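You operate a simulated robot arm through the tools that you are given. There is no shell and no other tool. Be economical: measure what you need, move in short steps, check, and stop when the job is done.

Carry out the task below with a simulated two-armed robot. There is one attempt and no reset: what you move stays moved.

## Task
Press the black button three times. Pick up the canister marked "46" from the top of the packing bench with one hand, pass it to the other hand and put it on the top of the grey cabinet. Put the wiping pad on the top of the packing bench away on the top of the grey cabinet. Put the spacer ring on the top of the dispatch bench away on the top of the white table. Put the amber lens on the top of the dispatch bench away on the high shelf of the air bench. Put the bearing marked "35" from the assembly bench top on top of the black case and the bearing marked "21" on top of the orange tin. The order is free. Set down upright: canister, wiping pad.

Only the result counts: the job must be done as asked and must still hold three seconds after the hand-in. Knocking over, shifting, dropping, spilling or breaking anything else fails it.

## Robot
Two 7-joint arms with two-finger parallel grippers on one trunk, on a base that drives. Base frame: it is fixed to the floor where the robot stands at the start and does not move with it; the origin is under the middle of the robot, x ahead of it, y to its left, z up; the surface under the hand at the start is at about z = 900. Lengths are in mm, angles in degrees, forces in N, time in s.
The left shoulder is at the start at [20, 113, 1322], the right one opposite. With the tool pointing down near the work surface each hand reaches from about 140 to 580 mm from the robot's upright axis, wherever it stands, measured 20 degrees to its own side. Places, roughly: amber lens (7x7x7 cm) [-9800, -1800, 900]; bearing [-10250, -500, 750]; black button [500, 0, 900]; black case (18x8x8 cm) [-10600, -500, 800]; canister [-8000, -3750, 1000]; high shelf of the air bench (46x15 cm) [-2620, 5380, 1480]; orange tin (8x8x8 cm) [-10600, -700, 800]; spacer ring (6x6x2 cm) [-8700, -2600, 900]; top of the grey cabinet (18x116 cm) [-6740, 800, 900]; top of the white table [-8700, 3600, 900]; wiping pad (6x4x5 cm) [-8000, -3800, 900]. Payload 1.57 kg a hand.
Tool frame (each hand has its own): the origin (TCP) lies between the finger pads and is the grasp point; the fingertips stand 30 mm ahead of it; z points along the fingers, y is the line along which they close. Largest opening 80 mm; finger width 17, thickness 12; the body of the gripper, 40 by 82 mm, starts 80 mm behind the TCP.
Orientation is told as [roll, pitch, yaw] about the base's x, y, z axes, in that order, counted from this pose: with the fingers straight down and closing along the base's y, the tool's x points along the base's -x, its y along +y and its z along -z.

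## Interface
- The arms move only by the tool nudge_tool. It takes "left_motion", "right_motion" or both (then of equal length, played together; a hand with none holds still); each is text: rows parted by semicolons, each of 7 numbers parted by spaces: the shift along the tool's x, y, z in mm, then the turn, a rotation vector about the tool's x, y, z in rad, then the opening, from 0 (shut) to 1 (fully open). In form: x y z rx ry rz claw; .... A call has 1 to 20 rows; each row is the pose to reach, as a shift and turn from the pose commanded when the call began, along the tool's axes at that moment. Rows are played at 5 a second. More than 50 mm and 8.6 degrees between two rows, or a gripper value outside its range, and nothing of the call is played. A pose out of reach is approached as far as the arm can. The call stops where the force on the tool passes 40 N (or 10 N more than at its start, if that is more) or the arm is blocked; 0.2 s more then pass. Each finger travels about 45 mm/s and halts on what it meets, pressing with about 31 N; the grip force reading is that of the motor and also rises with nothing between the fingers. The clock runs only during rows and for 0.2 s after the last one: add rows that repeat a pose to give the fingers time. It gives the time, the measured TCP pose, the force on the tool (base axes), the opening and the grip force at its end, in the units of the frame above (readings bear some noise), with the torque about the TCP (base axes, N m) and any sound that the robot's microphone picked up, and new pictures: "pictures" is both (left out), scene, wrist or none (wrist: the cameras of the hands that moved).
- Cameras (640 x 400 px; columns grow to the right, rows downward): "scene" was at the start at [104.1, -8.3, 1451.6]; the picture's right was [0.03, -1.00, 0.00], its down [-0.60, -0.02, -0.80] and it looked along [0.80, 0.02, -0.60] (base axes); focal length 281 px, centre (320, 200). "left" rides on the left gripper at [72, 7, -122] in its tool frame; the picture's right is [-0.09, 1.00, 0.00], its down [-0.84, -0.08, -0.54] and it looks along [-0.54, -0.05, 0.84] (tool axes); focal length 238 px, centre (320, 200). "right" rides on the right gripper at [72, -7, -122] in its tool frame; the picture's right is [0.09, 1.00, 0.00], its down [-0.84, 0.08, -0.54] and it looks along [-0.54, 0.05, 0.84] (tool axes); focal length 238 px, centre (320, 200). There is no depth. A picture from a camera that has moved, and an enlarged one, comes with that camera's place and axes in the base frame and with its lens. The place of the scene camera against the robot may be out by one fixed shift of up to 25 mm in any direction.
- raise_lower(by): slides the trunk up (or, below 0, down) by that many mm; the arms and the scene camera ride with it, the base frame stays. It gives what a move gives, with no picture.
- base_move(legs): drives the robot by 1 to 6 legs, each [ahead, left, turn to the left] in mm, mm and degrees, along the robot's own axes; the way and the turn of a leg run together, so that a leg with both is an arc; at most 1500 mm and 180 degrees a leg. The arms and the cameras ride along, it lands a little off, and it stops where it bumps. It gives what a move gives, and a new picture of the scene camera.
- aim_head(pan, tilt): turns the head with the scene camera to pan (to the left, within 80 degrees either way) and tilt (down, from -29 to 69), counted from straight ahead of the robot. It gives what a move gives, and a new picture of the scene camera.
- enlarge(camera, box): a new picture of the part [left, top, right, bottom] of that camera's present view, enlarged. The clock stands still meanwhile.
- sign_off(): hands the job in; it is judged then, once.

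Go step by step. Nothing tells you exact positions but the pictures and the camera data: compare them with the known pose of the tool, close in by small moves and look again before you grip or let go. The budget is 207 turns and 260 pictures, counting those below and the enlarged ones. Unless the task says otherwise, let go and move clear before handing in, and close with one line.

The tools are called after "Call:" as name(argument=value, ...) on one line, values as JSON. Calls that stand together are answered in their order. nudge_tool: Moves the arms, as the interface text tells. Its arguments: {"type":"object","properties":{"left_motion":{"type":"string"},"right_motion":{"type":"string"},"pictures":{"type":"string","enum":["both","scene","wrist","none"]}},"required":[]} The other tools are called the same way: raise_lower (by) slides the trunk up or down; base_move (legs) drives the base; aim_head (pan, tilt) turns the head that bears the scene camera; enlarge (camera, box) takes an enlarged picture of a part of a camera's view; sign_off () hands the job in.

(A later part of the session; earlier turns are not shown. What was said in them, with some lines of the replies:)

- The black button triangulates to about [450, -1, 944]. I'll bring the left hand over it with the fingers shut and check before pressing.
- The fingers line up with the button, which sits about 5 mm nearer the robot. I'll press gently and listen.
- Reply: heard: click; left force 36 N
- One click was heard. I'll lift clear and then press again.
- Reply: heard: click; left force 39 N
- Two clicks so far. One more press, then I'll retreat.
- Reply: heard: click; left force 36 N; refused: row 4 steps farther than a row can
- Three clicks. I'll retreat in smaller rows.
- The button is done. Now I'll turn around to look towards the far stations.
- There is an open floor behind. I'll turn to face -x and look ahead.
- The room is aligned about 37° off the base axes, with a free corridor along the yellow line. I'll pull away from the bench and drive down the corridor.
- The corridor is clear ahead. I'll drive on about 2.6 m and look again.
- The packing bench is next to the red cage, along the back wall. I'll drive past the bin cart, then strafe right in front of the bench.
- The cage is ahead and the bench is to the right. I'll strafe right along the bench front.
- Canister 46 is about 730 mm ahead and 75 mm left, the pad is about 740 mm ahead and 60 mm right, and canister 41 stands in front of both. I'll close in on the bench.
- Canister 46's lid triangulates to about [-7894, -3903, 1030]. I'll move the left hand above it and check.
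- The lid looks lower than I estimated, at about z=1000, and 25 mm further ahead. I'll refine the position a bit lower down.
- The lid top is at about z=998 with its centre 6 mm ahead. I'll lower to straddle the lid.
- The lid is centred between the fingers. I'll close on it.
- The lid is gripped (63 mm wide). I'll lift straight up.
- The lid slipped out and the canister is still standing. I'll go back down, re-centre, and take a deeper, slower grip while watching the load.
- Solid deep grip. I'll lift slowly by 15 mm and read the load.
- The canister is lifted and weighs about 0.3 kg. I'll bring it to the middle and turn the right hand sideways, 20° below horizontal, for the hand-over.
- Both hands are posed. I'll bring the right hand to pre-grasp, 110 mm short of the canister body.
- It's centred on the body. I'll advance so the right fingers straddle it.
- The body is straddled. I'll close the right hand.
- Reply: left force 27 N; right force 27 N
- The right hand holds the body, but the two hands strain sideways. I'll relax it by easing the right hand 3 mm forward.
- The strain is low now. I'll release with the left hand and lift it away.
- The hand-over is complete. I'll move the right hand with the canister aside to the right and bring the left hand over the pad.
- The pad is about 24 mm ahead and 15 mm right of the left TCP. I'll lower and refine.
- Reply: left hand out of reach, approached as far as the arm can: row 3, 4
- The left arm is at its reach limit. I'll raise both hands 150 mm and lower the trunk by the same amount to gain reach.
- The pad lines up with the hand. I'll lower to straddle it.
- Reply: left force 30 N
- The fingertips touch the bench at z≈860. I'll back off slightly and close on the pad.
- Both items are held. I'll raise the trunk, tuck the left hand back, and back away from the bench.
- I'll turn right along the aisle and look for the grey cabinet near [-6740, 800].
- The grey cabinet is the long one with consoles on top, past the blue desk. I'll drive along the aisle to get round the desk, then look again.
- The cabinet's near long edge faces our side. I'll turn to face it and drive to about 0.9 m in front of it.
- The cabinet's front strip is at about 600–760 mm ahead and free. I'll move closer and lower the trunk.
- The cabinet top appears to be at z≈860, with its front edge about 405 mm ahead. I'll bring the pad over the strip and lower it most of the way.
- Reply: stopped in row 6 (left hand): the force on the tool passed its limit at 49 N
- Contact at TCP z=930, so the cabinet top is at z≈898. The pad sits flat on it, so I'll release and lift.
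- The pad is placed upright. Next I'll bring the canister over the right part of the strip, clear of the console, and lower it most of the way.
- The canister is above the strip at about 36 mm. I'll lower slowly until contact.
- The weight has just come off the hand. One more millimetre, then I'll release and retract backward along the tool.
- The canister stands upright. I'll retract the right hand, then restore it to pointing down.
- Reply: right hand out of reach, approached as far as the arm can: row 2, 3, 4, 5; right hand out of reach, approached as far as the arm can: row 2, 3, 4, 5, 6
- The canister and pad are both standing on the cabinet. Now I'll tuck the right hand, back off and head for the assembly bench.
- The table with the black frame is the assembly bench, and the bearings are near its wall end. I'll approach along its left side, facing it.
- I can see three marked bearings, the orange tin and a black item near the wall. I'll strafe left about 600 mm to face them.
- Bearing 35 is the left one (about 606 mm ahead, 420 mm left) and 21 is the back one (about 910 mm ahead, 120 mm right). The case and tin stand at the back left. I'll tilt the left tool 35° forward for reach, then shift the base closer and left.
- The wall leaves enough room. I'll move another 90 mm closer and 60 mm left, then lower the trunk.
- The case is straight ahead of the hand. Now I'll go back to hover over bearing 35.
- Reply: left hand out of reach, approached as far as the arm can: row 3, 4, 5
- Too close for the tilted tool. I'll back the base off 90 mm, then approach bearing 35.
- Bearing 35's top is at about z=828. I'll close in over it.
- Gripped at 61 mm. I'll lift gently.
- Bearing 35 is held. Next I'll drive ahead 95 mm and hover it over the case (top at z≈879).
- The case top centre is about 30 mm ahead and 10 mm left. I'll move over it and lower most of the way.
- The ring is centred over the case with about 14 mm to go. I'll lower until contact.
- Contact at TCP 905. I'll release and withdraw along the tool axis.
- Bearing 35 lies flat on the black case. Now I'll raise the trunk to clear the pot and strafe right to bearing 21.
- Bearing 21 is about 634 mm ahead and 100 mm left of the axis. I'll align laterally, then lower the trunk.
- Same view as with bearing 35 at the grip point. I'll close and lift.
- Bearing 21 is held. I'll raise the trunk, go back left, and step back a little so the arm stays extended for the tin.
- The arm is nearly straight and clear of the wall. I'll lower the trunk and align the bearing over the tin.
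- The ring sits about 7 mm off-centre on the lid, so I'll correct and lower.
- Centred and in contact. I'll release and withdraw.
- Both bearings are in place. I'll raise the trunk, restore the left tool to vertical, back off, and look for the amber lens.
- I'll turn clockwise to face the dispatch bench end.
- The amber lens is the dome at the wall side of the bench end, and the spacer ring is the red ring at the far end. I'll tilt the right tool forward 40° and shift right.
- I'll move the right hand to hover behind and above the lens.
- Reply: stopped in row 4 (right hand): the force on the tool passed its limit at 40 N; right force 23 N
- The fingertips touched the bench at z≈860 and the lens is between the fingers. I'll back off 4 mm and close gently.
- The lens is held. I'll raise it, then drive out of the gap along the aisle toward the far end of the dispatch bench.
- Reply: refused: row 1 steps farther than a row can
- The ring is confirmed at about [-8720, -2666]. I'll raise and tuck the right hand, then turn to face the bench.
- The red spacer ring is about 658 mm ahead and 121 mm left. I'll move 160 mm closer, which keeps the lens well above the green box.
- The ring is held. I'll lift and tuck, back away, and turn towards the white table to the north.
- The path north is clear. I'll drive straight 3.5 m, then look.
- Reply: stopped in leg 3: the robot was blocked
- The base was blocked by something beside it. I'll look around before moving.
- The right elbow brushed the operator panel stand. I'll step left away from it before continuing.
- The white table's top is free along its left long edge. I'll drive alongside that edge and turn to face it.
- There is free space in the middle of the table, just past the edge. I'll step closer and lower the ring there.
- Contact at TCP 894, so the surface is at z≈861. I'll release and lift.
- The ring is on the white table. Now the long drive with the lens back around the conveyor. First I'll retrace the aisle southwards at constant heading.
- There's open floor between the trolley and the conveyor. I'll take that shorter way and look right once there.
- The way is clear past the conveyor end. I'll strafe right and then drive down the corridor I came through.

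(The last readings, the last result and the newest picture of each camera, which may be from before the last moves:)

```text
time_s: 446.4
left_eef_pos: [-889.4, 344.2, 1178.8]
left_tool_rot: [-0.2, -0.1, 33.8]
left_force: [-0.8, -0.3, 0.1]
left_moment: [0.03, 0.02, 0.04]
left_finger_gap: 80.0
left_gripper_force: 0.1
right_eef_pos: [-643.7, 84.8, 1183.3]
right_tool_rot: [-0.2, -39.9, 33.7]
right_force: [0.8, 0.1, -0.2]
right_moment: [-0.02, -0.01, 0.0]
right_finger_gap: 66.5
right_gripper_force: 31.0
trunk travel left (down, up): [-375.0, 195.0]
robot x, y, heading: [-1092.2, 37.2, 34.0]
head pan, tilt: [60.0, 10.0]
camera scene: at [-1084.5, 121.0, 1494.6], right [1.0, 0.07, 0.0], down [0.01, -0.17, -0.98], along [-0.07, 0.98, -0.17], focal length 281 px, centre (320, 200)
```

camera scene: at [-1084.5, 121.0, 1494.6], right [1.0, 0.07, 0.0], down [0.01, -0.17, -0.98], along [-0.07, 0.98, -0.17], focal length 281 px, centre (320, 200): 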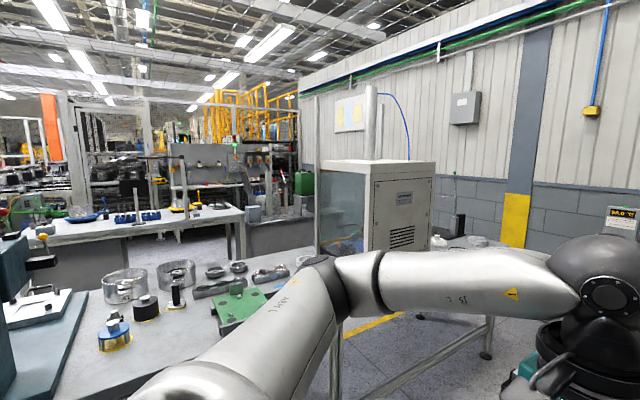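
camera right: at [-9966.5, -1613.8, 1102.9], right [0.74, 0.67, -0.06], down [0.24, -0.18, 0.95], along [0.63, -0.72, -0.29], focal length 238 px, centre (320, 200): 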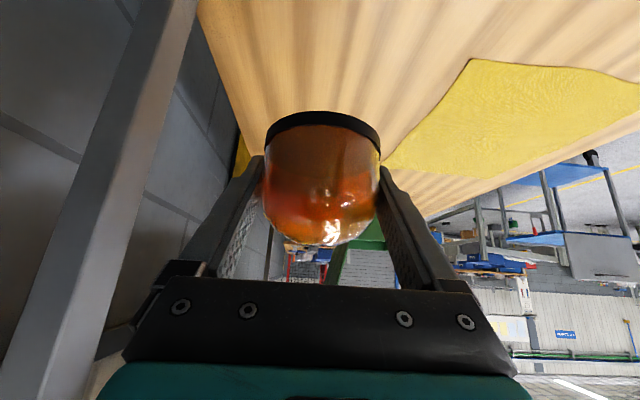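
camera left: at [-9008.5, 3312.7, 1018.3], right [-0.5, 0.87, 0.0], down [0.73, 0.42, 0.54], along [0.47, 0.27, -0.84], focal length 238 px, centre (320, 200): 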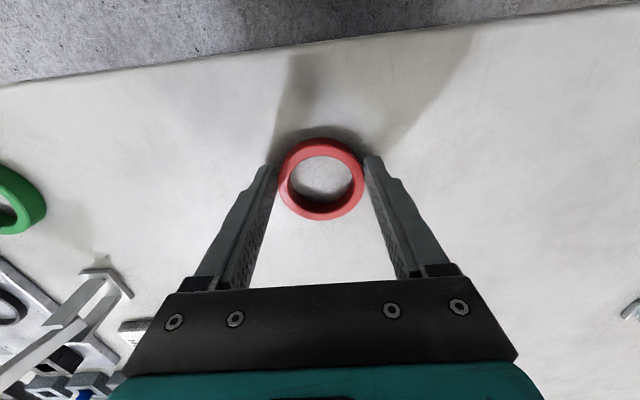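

I'm back near the start area. I'll turn to face the room's far side to find the air bench and a passage.

Call:
base_move(legs=[[0, 0, 94]])

Call:
aim_head(pan=0, tilt=15)

Call:
aim_head(pan=-45, tilt=15)

```text
time_s: 450.8
left_eef_pos: [-1420.8, 211.1, 1180.3]
left_tool_rot: [-0.1, 0.0, 128.5]
left_force: [0.3, 0.1, 0.7]
left_moment: [0.0, 0.02, 0.02]
left_finger_gap: 80.0
left_gripper_force: 0.1
right_eef_pos: [-1181.9, 477.2, 1183.7]
right_tool_rot: [-0.2, -39.9, 128.5]
right_force: [-0.3, 0.2, -0.9]
right_moment: [-0.01, -0.03, 0.0]
right_finger_gap: 66.4
right_gripper_force: 31.6
trunk travel left (down, up): [-375.0, 195.0]
robot x, y, heading: [-1093.7, 33.7, 128.7]
head pan, tilt: [60.0, 10.0]
camera scene: at [-1184.7, 16.3, 1494.6], right [-0.15, 0.99, 0.0], down [0.17, 0.03, -0.98], along [-0.97, -0.15, -0.17], focal length 281 px, centre (320, 200)
```

scene: 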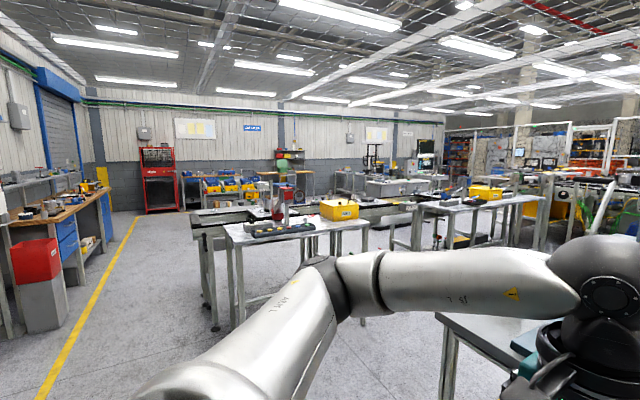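

```text
time_s: 452.1
left_eef_pos: [-1421.9, 210.6, 1179.3]
left_tool_rot: [0.0, 0.0, 128.6]
left_force: [0.6, -0.8, 0.2]
left_moment: [0.05, -0.03, 0.02]
left_finger_gap: 80.1
left_gripper_force: 0.0
right_eef_pos: [-1182.0, 477.8, 1183.2]
right_tool_rot: [-0.2, -39.9, 128.4]
right_force: [0.2, -0.1, -1.4]
right_moment: [-0.03, 0.01, 0.03]
right_finger_gap: 66.5
right_gripper_force: 31.6
trunk travel left (down, up): [-375.0, 195.0]
robot x, y, heading: [-1095.7, 36.3, 128.9]
head pan, tilt: [0.0, 15.0]
camera scene: at [-1151.2, 103.3, 1486.5], right [0.78, 0.63, 0.0], down [0.16, -0.2, -0.97], along [-0.6, 0.75, -0.26], focal length 281 px, centre (320, 200)
```

scene: 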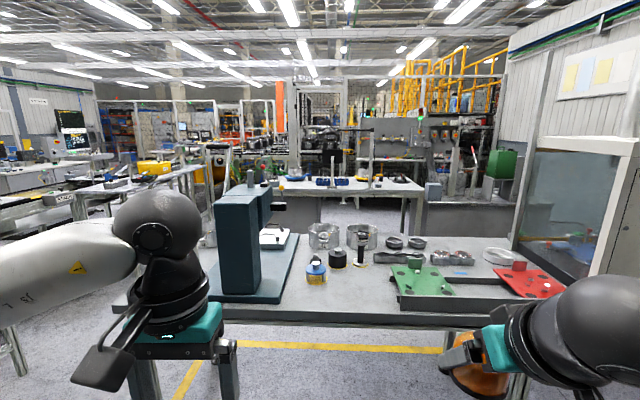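

```text
time_s: 453.2
left_eef_pos: [-1421.3, 211.0, 1179.6]
left_tool_rot: [-0.1, 0.0, 128.6]
left_force: [0.1, 0.1, -0.5]
left_moment: [0.0, -0.03, 0.04]
left_finger_gap: 79.9
left_gripper_force: 0.1
right_eef_pos: [-1183.0, 477.2, 1184.4]
right_tool_rot: [-0.2, -39.9, 128.5]
right_force: [0.2, 0.6, -1.0]
right_moment: [0.0, 0.0, -0.03]
right_finger_gap: 66.5
right_gripper_force: 31.0
trunk travel left (down, up): [-375.0, 195.0]
robot x, y, heading: [-1095.0, 30.4, 128.5]
head pan, tilt: [-45.0, 15.0]
camera scene: at [-1082.6, 123.3, 1486.5], right [0.99, -0.11, 0.0], down [-0.03, -0.26, -0.97], along [0.11, 0.96, -0.26], focal length 281 px, centre (320, 200)
```

scene: 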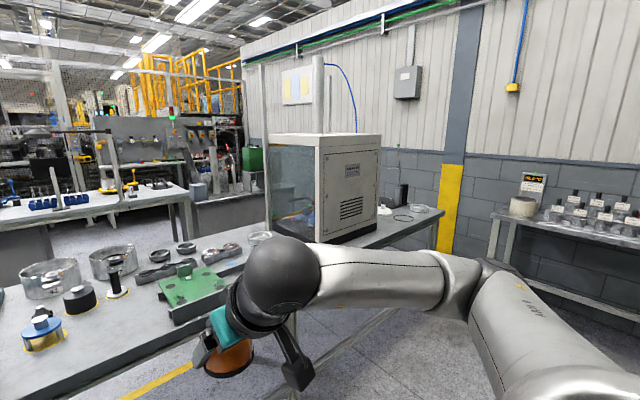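

The table ahead spans to the wall, so I'll go around its left end and then up the passage beside the conveyor.

Call:
base_move(legs=[[150, 1290, 0], [1450, 0, 0], [1450, 0, 0]])

Call:
aim_head(pan=-35, tilt=10)

```text
time_s: 473.4
left_eef_pos: [-4316.2, 1792.4, 1179.7]
left_tool_rot: [-0.1, 0.0, 128.6]
left_force: [0.3, 0.5, 0.8]
left_moment: [0.01, 0.01, -0.01]
left_finger_gap: 80.1
left_gripper_force: 0.0
right_eef_pos: [-4077.8, 2056.8, 1184.0]
right_tool_rot: [-0.2, -39.9, 128.4]
right_force: [0.7, -0.4, 0.2]
right_moment: [0.04, 0.0, -0.02]
right_finger_gap: 66.4
right_gripper_force: 31.1
trunk travel left (down, up): [-375.0, 195.0]
robot x, y, heading: [-3987.6, 1617.7, 128.5]
head pan, tilt: [-45.0, 15.0]
camera scene: at [-3978.2, 1703.7, 1486.5], right [0.99, -0.11, 0.0], down [-0.03, -0.26, -0.97], along [0.11, 0.96, -0.26], focal length 281 px, centre (320, 200)
```

scene: 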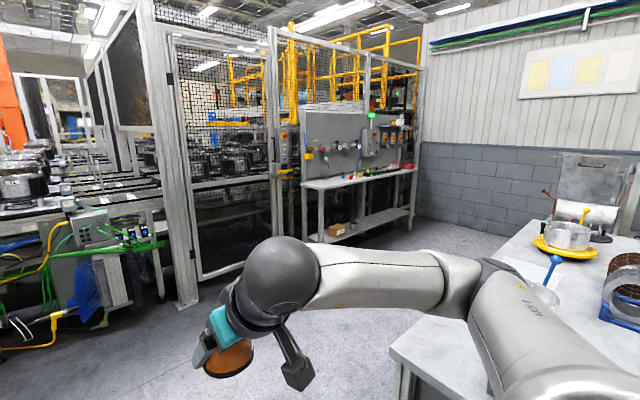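

```text
time_s: 474.1
left_eef_pos: [-4315.9, 1791.7, 1179.6]
left_tool_rot: [-0.1, 0.0, 128.5]
left_force: [0.3, 0.7, 0.2]
left_moment: [-0.03, 0.03, -0.02]
left_finger_gap: 79.9
left_gripper_force: 0.0
right_eef_pos: [-4078.0, 2059.0, 1184.1]
right_tool_rot: [-0.3, -39.9, 128.4]
right_force: [0.0, -0.5, -1.0]
right_moment: [-0.01, 0.0, -0.04]
right_finger_gap: 66.4
right_gripper_force: 30.7
trunk travel left (down, up): [-375.0, 195.0]
robot x, y, heading: [-3986.6, 1609.4, 128.7]
head pan, tilt: [-35.0, 10.0]
camera scene: at [-3994.2, 1703.5, 1494.6], right [1.0, 0.06, 0.0], down [0.01, -0.17, -0.98], along [-0.06, 0.98, -0.17], focal length 281 px, centre (320, 200)
```

scene: 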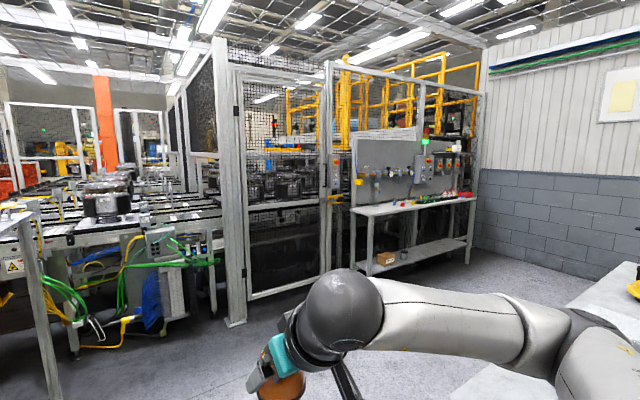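

The air bench is the pneumatic panel bench on the right, at the fence. I'll drive past the white table and strafe right in front of it.

Call:
base_move(legs=[[1060, 0, 0], [0, -1400, 0], [0, -1300, 0]])

Call:
aim_head(pan=-20, tilt=5)

```text
time_s: 492.2
left_eef_pos: [-2886.6, 4306.5, 1180.1]
left_tool_rot: [-0.1, 0.1, 129.1]
left_force: [-0.7, 0.3, 0.2]
left_moment: [-0.03, 0.01, -0.03]
left_finger_gap: 79.9
left_gripper_force: 0.0
right_eef_pos: [-2650.1, 4575.3, 1184.8]
right_tool_rot: [-0.2, -39.8, 129.0]
right_force: [0.1, -0.5, 0.4]
right_moment: [0.02, 0.0, 0.02]
right_finger_gap: 66.5
right_gripper_force: 30.8
trunk travel left (down, up): [-375.0, 195.0]
robot x, y, heading: [-2553.6, 4126.6, 129.2]
head pan, tilt: [-35.0, 10.0]
camera scene: at [-2563.8, 4221.1, 1494.6], right [1.0, 0.07, 0.0], down [0.01, -0.17, -0.98], along [-0.07, 0.98, -0.17], focal length 281 px, centre (320, 200)
```

scene: 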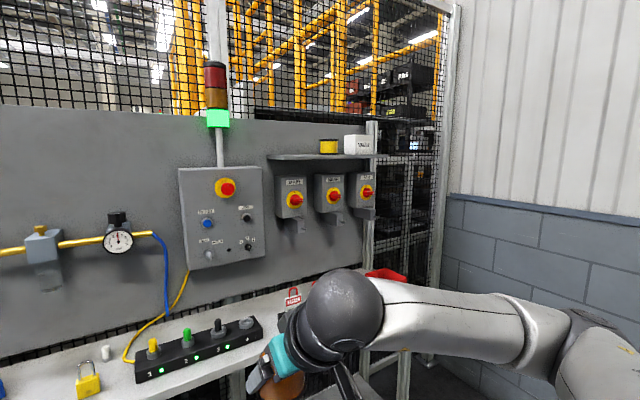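

```text
time_s: 493.0
left_eef_pos: [-2887.2, 4306.2, 1178.8]
left_tool_rot: [-0.1, 0.1, 129.1]
left_force: [-0.3, 0.2, 0.3]
left_moment: [-0.01, 0.01, -0.01]
left_finger_gap: 80.2
left_gripper_force: 0.0
right_eef_pos: [-2651.5, 4574.4, 1184.2]
right_tool_rot: [-0.2, -39.9, 129.0]
right_force: [0.1, -0.1, -0.5]
right_moment: [0.01, -0.03, -0.01]
right_finger_gap: 66.4
right_gripper_force: 31.2
trunk travel left (down, up): [-375.0, 195.0]
robot x, y, heading: [-2555.9, 4133.0, 129.3]
head pan, tilt: [-20.0, 5.0]
camera scene: at [-2587.3, 4214.9, 1502.7], right [0.94, 0.33, 0.0], down [0.03, -0.08, -1.0], along [-0.33, 0.94, -0.09], focal length 281 px, centre (320, 200)
```

scene: 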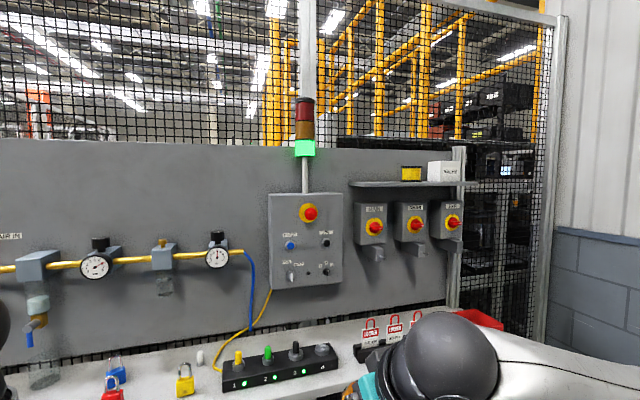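

The high shelf is the small ledge above the three switches, and its left part is free. I'll strafe right and look down at the bench edge.

Call:
base_move(legs=[[0, -260, 0]])

Call:
aim_head(pan=0, tilt=45)

```text
time_s: 494.9
left_eef_pos: [-2684.6, 4471.3, 1180.2]
left_tool_rot: [0.1, 0.1, 129.0]
left_force: [0.2, 0.6, -0.3]
left_moment: [-0.03, -0.01, 0.01]
left_finger_gap: 80.2
left_gripper_force: 0.0
right_eef_pos: [-2447.7, 4738.9, 1183.8]
right_tool_rot: [-0.2, -39.9, 128.8]
right_force: [-0.5, 0.8, -0.7]
right_moment: [0.01, 0.01, -0.01]
right_finger_gap: 66.4
right_gripper_force: 30.7
trunk travel left (down, up): [-375.0, 195.0]
robot x, y, heading: [-2355.8, 4297.6, 128.7]
head pan, tilt: [-20.0, 5.0]
camera scene: at [-2385.3, 4379.2, 1502.7], right [0.95, 0.33, 0.0], down [0.03, -0.08, -1.0], along [-0.33, 0.94, -0.09], focal length 281 px, centre (320, 200)
```

scene: 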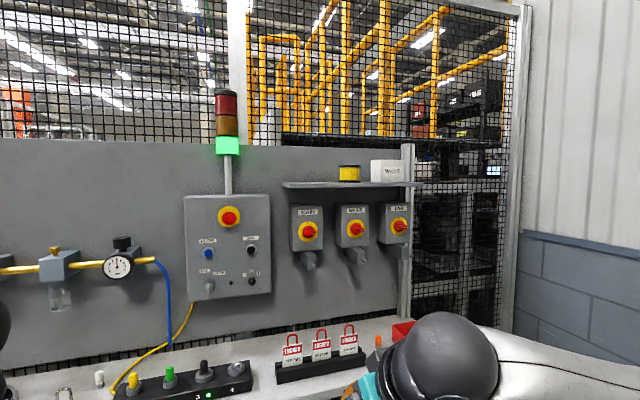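

```text
time_s: 495.9
left_eef_pos: [-2684.8, 4470.2, 1178.9]
left_tool_rot: [-0.1, 0.0, 128.9]
left_force: [-0.1, 0.1, -0.2]
left_moment: [0.01, -0.01, 0.02]
left_finger_gap: 79.9
left_gripper_force: 0.1
right_eef_pos: [-2447.6, 4738.2, 1184.0]
right_tool_rot: [-0.2, -39.9, 128.8]
right_force: [0.5, -0.2, -1.5]
right_moment: [-0.02, -0.03, -0.02]
right_finger_gap: 66.2
right_gripper_force: 31.3
trunk travel left (down, up): [-375.0, 195.0]
robot x, y, heading: [-2359.2, 4294.5, 129.1]
head pan, tilt: [0.0, 45.0]
camera scene: at [-2407.3, 4354.9, 1439.7], right [0.78, 0.63, 0.0], down [0.44, -0.55, -0.71], along [-0.45, 0.55, -0.71], focal length 281 px, centre (320, 200)
```

scene: 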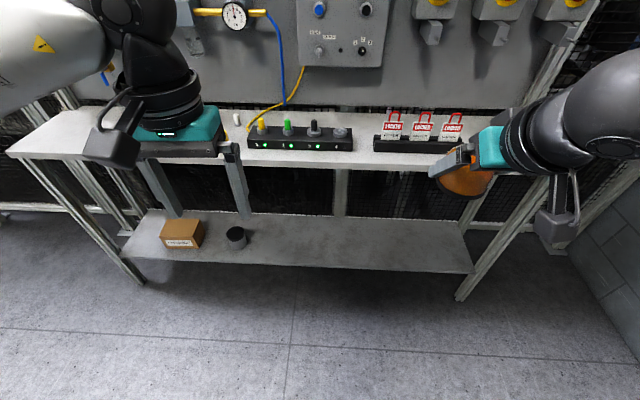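

The bench front is about 790 mm ahead and the shelf is at z≈1480, about 1 m ahead. I'll raise the trunk and right hand to shelf level, then move in.

Call:
raise_lower(by=190)

Call:
nudge_tool(right_motion="-27 0 -33 0 0 0 0; -54 0 -66 0 0 0 0; -82 0 -98 0 0 0 0; -109 0 -130 0 0 0 0; -109 0 -130 0 0 0 0", pictures="none")

Call:
base_move(legs=[[0, -120, 0], [340, 0, 0]])

Call:
aim_head(pan=-25, tilt=15)

Call:
enlarge(camera="right", box=[0, 0, 640, 400])

```text
time_s: 498.0
left_eef_pos: [-2685.3, 4470.2, 1368.7]
left_tool_rot: [-0.1, -0.1, 128.9]
left_force: [-0.8, 0.3, -0.6]
left_moment: [0.0, 0.0, 0.01]
left_finger_gap: 79.8
left_gripper_force: 0.1
right_eef_pos: [-2447.7, 4738.1, 1374.3]
right_tool_rot: [-0.1, -40.0, 128.8]
right_force: [1.1, -0.3, -0.8]
right_moment: [-0.02, -0.02, -0.02]
right_finger_gap: 66.4
right_gripper_force: 30.7
trunk travel left (down, up): [-565.0, 5.0]
robot x, y, heading: [-2355.5, 4294.1, 128.9]
head pan, tilt: [0.0, 45.0]
```

```text
time_s: 499.2
left_eef_pos: [-2684.9, 4470.4, 1369.3]
left_tool_rot: [-0.1, 0.0, 128.9]
left_force: [0.1, 0.2, -0.5]
left_moment: [-0.03, 0.0, -0.05]
left_finger_gap: 80.2
left_gripper_force: 0.0
right_eef_pos: [-2447.6, 4739.9, 1544.4]
right_tool_rot: [-0.3, -39.9, 128.7]
right_force: [-0.9, 0.4, -0.9]
right_moment: [0.01, -0.02, 0.03]
right_finger_gap: 66.7
right_gripper_force: 31.1
trunk travel left (down, up): [-565.0, 5.0]
robot x, y, heading: [-2359.3, 4296.3, 129.1]
head pan, tilt: [0.0, 45.0]
```

```text
time_s: 502.3
left_eef_pos: [-2805.0, 4808.3, 1369.0]
left_tool_rot: [0.0, 0.0, 128.9]
left_force: [0.5, 0.7, 0.4]
left_moment: [-0.03, 0.0, -0.01]
left_finger_gap: 80.2
left_gripper_force: 0.0
right_eef_pos: [-2568.1, 5075.6, 1543.2]
right_tool_rot: [-0.3, -39.9, 128.9]
right_force: [0.5, 0.9, -0.9]
right_moment: [0.01, 0.0, -0.01]
right_finger_gap: 66.7
right_gripper_force: 31.1
trunk travel left (down, up): [-565.0, 5.0]
robot x, y, heading: [-2475.2, 4631.9, 129.1]
head pan, tilt: [0.0, 45.0]
camera scene: at [-2527.3, 4692.8, 1629.7], right [0.78, 0.63, 0.0], down [0.45, -0.55, -0.71], along [-0.45, 0.55, -0.71], focal length 281 px, centre (320, 200)
```

scene: 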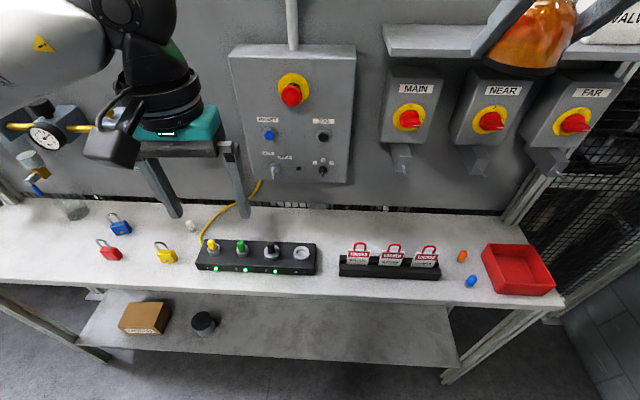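

```text
time_s: 503.2
left_eef_pos: [-2805.4, 4808.3, 1369.8]
left_tool_rot: [-0.1, 0.1, 128.9]
left_force: [-0.7, -0.4, 0.9]
left_moment: [0.02, 0.0, 0.05]
left_finger_gap: 79.9
left_gripper_force: 0.0
right_eef_pos: [-2568.3, 5076.3, 1543.2]
right_tool_rot: [-0.2, -39.9, 128.9]
right_force: [0.6, 0.3, -0.8]
right_moment: [-0.01, 0.0, -0.06]
right_finger_gap: 66.5
right_gripper_force: 30.7
trunk travel left (down, up): [-565.0, 5.0]
robot x, y, heading: [-2472.5, 4630.6, 129.0]
head pan, tilt: [-25.0, 15.0]
camera scene: at [-2498.6, 4720.1, 1676.4], right [0.97, 0.24, 0.0], down [0.06, -0.25, -0.97], along [-0.23, 0.94, -0.26], focal length 281 px, centre (320, 200)
```

scene: 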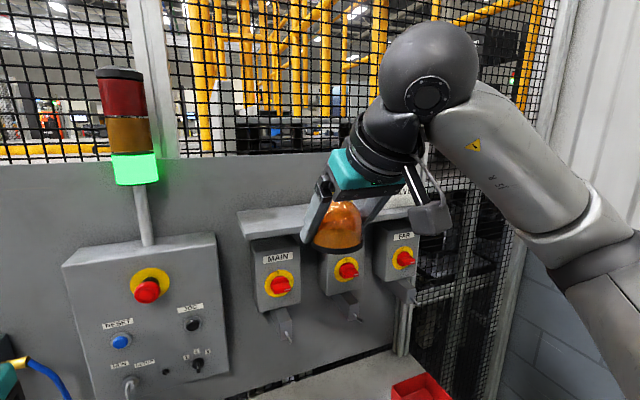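

```text
1.00 times, centred on (320, 200) of right (not enlarged: the box is as wide or as high as the picture)
camera zoom: at [-2479.6, 4976.0, 1590.6], right [-0.73, -0.68, -0.06], down [-0.25, 0.18, 0.95], along [-0.63, 0.71, -0.3], focal length 238 px, centre (320, 200)
```

zoom: 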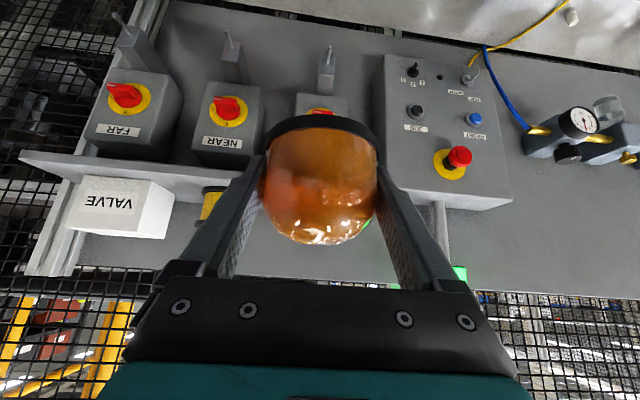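

I can see the free left part of the shelf: about 571–725 mm ahead, from 120 to 330 mm right. I'll bring the lens over it.

Call:
nudge_tool(right_motion="-36 -3 30 0 0 0 0; -72 -6 60 0 0 0 0; -108 -9 90 0 0 0 0; -144 -12 120 0 0 0 0; -180 -15 151 0 0 0 0; -180 -15 151 0 0 0 0", pictures="both")

```text
time_s: 504.6
left_eef_pos: [-2803.9, 4807.2, 1369.0]
left_tool_rot: [-0.1, 0.0, 128.9]
left_force: [-0.3, -0.6, 0.0]
left_moment: [-0.01, 0.05, 0.02]
left_finger_gap: 79.9
left_gripper_force: 0.0
right_eef_pos: [-2702.1, 5267.8, 1543.1]
right_tool_rot: [-0.3, -40.0, 129.0]
right_force: [0.3, 0.2, -1.2]
right_moment: [-0.02, 0.03, -0.01]
right_finger_gap: 66.3
right_gripper_force: 31.2
trunk travel left (down, up): [-565.0, 5.0]
robot x, y, heading: [-2474.8, 4635.4, 129.2]
head pan, tilt: [-25.0, 15.0]
camera scene: at [-2497.3, 4719.9, 1676.5], right [0.97, 0.24, 0.0], down [0.06, -0.25, -0.97], along [-0.23, 0.94, -0.26], focal length 281 px, centre (320, 200)
camera right: at [-2613.7, 5168.3, 1591.4], right [-0.73, -0.68, -0.06], down [-0.25, 0.18, 0.95], along [-0.63, 0.71, -0.3], focal length 238 px, centre (320, 200)
```

scene: 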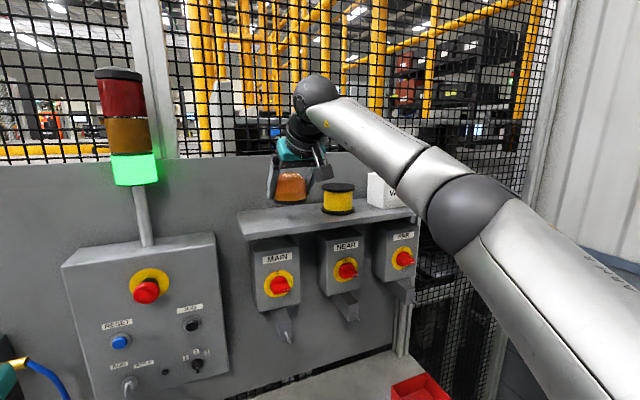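
right: 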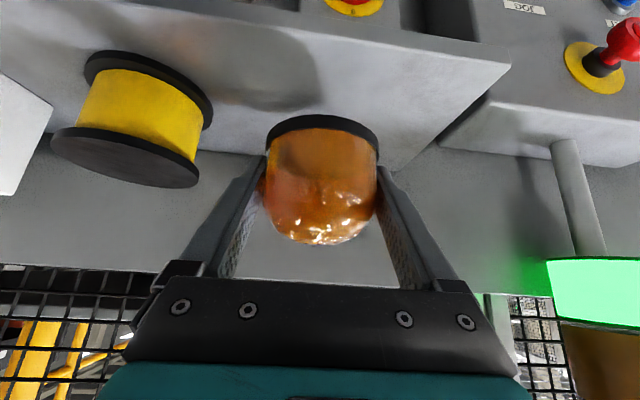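

The shelf spans 594–738 mm and the lens should go 25 mm further in and 10 mm left. I'll move and lower slowly.

Call:
nudge_tool(right_motion="-19 10 16 0 0 0 0; -11.3 10 25.2 0 0 0 0; -3.6 10 34.4 0 0 0 0; -1 10 37.4 0 0 0 0; 0.3 10 39 0 0 0 0", pictures="both")

```text
time_s: 505.8
left_eef_pos: [-2803.6, 4809.8, 1368.9]
left_tool_rot: [0.0, 0.0, 128.8]
left_force: [0.0, 0.5, 0.6]
left_moment: [-0.04, -0.04, 0.01]
left_finger_gap: 80.0
left_gripper_force: 0.0
right_eef_pos: [-2726.7, 5282.0, 1512.4]
right_tool_rot: [-0.2, -39.9, 128.7]
right_force: [0.0, 0.0, 0.6]
right_moment: [0.01, -0.02, -0.02]
right_finger_gap: 66.7
right_gripper_force: 30.8
trunk travel left (down, up): [-565.0, 5.0]
robot x, y, heading: [-2474.3, 4630.3, 129.2]
head pan, tilt: [-25.0, 15.0]
camera scene: at [-2498.3, 4720.4, 1676.5], right [0.97, 0.24, 0.0], down [0.06, -0.25, -0.97], along [-0.23, 0.94, -0.26], focal length 281 px, centre (320, 200)
camera right: at [-2637.4, 5181.8, 1560.2], right [-0.73, -0.68, -0.06], down [-0.25, 0.18, 0.95], along [-0.63, 0.71, -0.3], focal length 238 px, centre (320, 200)
```

scene: 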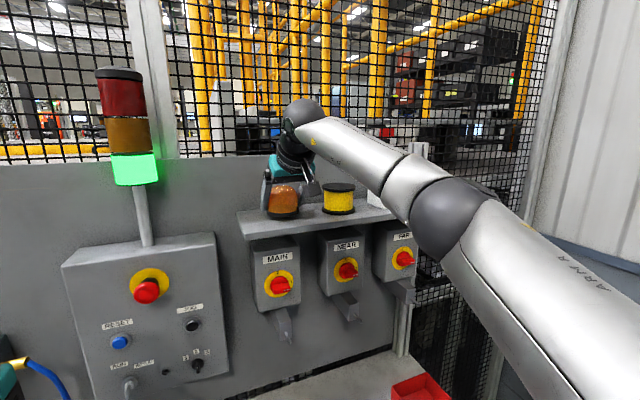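
right: 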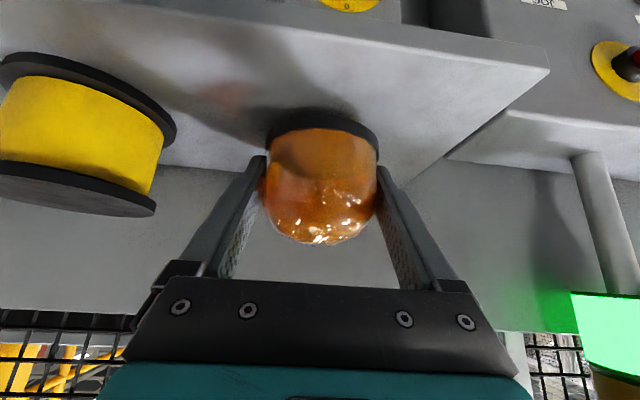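

Call:
nudge_tool(right_motion="0.6 0 0.8 0 0 0 0; 1.3 0 1.5 0 0 0 0; 1.9 0 2.3 0 0 0 0", pictures="none")

```text
time_s: 506.6
left_eef_pos: [-2805.3, 4808.5, 1369.8]
left_tool_rot: [-0.1, 0.1, 128.8]
left_force: [0.2, -0.5, 0.5]
left_moment: [-0.02, -0.01, 0.02]
left_finger_gap: 79.9
left_gripper_force: 0.0
right_eef_pos: [-2726.2, 5280.4, 1509.3]
right_tool_rot: [-0.2, -39.9, 128.8]
right_force: [0.1, -0.5, -0.1]
right_moment: [0.0, -0.01, -0.04]
right_finger_gap: 66.7
right_gripper_force: 31.1
trunk travel left (down, up): [-565.0, 5.0]
robot x, y, heading: [-2476.7, 4631.7, 128.9]
head pan, tilt: [-25.0, 15.0]
```

Call:
nudge_tool(right_motion="1 0 1.2 0 0 0 0; 1.9 0 2.3 0 0 0 0; 2.9 0 3.4 0 0 0 0; 3.9 0 4.6 0 0 0 0", pictures="wrist")

```text
time_s: 507.6
left_eef_pos: [-2805.0, 4808.0, 1369.0]
left_tool_rot: [-0.1, 0.0, 129.0]
left_force: [0.5, 1.3, -0.1]
left_moment: [0.02, 0.0, 0.0]
left_finger_gap: 80.2
left_gripper_force: 0.1
right_eef_pos: [-2726.4, 5281.5, 1504.4]
right_tool_rot: [-0.2, -39.9, 128.8]
right_force: [-0.2, 0.1, -0.3]
right_moment: [-0.03, 0.01, -0.03]
right_finger_gap: 66.6
right_gripper_force: 30.9
trunk travel left (down, up): [-565.0, 5.0]
robot x, y, heading: [-2475.1, 4634.3, 129.0]
head pan, tilt: [-25.0, 15.0]
camera right: at [-2637.7, 5181.9, 1551.5], right [-0.73, -0.68, -0.06], down [-0.25, 0.18, 0.95], along [-0.63, 0.71, -0.3], focal length 238 px, centre (320, 200)
```

right: 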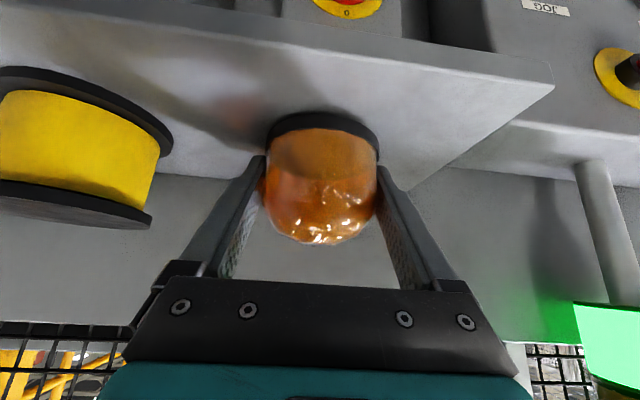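

Call:
nudge_tool(right_motion="1 0 1.2 0 0 0 0; 1.9 0 2.3 0 0 0 0; 2.9 0 3.4 0 0 0 0; 3.9 0 4.6 0 0 0 0; 4.8 0 5.7 0 0 0 0", pictures="none")

```text
time_s: 508.8
left_eef_pos: [-2805.3, 4808.0, 1370.1]
left_tool_rot: [-0.2, 0.0, 128.9]
left_force: [0.3, -0.1, -0.6]
left_moment: [-0.01, 0.03, -0.03]
left_finger_gap: 80.0
left_gripper_force: 0.1
right_eef_pos: [-2725.8, 5279.8, 1499.9]
right_tool_rot: [-0.1, -40.3, 128.7]
right_force: [-1.0, 0.8, 10.7]
right_moment: [-0.15, 0.24, -0.04]
right_finger_gap: 66.2
right_gripper_force: 31.1
trunk travel left (down, up): [-565.0, 5.0]
robot x, y, heading: [-2475.4, 4636.0, 128.7]
head pan, tilt: [-25.0, 15.0]
```

Contact at TCP 1500 (shelf at z≈1470). I'll release and withdraw along the tool axis.

Call:
nudge_tool(right_motion="0 0 0 0 0 0 0.86; 0 0 0 0 0 0 0.9; 0 0 0 0 0 0 1; 0 0 0 0 0 0 1; 0 0 0 0 0 0 1; 0 0 -15 0 0 0 1; 0 0 -45 0 0 0 1; 0 0 -85 0 0 0 1; 0 0 -125 0 0 0 1", pictures="both")

```text
time_s: 510.8
left_eef_pos: [-2804.2, 4807.1, 1369.3]
left_tool_rot: [0.0, -0.1, 128.8]
left_force: [0.4, 1.0, -0.5]
left_moment: [0.01, -0.01, 0.0]
left_finger_gap: 80.1
left_gripper_force: 0.0
right_eef_pos: [-2675.5, 5217.9, 1593.2]
right_tool_rot: [-0.3, -40.0, 128.9]
right_force: [0.9, -0.6, 0.2]
right_moment: [0.0, 0.0, -0.02]
right_finger_gap: 80.1
right_gripper_force: 0.1
trunk travel left (down, up): [-565.0, 5.0]
robot x, y, heading: [-2477.0, 4634.8, 128.8]
head pan, tilt: [-25.0, 15.0]
camera scene: at [-2497.7, 4718.8, 1676.6], right [0.97, 0.24, 0.0], down [0.06, -0.25, -0.97], along [-0.23, 0.94, -0.26], focal length 281 px, centre (320, 200)
camera right: at [-2587.0, 5117.7, 1641.2], right [-0.73, -0.68, -0.06], down [-0.25, 0.18, 0.95], along [-0.63, 0.71, -0.3], focal length 238 px, centre (320, 200)
```

scene: 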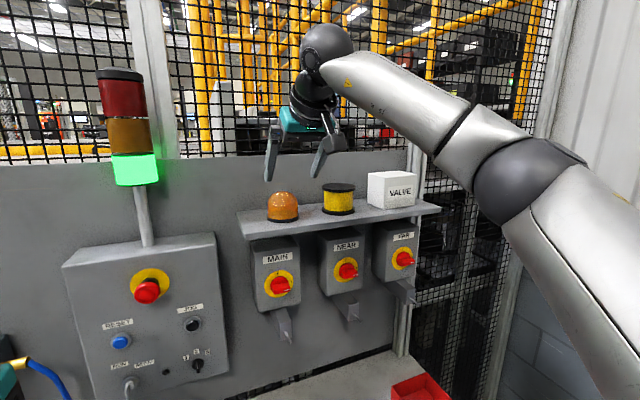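
right: 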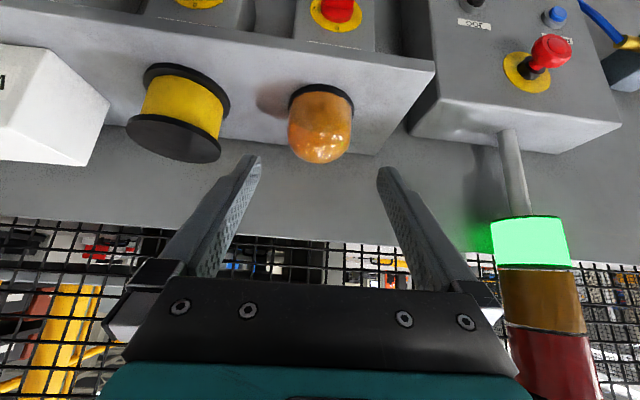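

The lens stands on the high shelf. I'll back clear and hand in.

Call:
base_move(legs=[[-250, 0, 0]])

Call:
sign_off()

```text
time_s: 512.6
left_eef_pos: [-2649.1, 4615.1, 1370.0]
left_tool_rot: [-0.1, 0.1, 129.0]
left_force: [0.6, -0.2, -0.7]
left_moment: [-0.01, 0.03, 0.01]
left_finger_gap: 80.1
left_gripper_force: 0.1
right_eef_pos: [-2520.1, 5026.6, 1592.5]
right_tool_rot: [-0.2, -39.9, 128.8]
right_force: [0.1, 0.9, 0.6]
right_moment: [-0.03, 0.02, -0.02]
right_finger_gap: 79.9
right_gripper_force: 0.1
trunk travel left (down, up): [-565.0, 5.0]
robot x, y, heading: [-2322.0, 4440.5, 129.1]
head pan, tilt: [-25.0, 15.0]
camera scene: at [-2342.1, 4527.2, 1676.5], right [0.97, 0.24, 0.0], down [0.06, -0.25, -0.97], along [-0.24, 0.94, -0.26], focal length 281 px, centre (320, 200)
```

scene: 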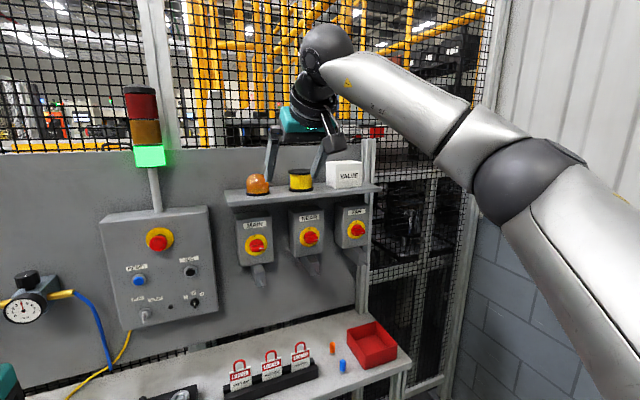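

```text
The job is handed in.
```

All the tasks are done and the job is handed in; on the way to the white table the robot's elbow bumped the operator panel stand by the grey cabinet, and I saw no sign that the stand had moved.
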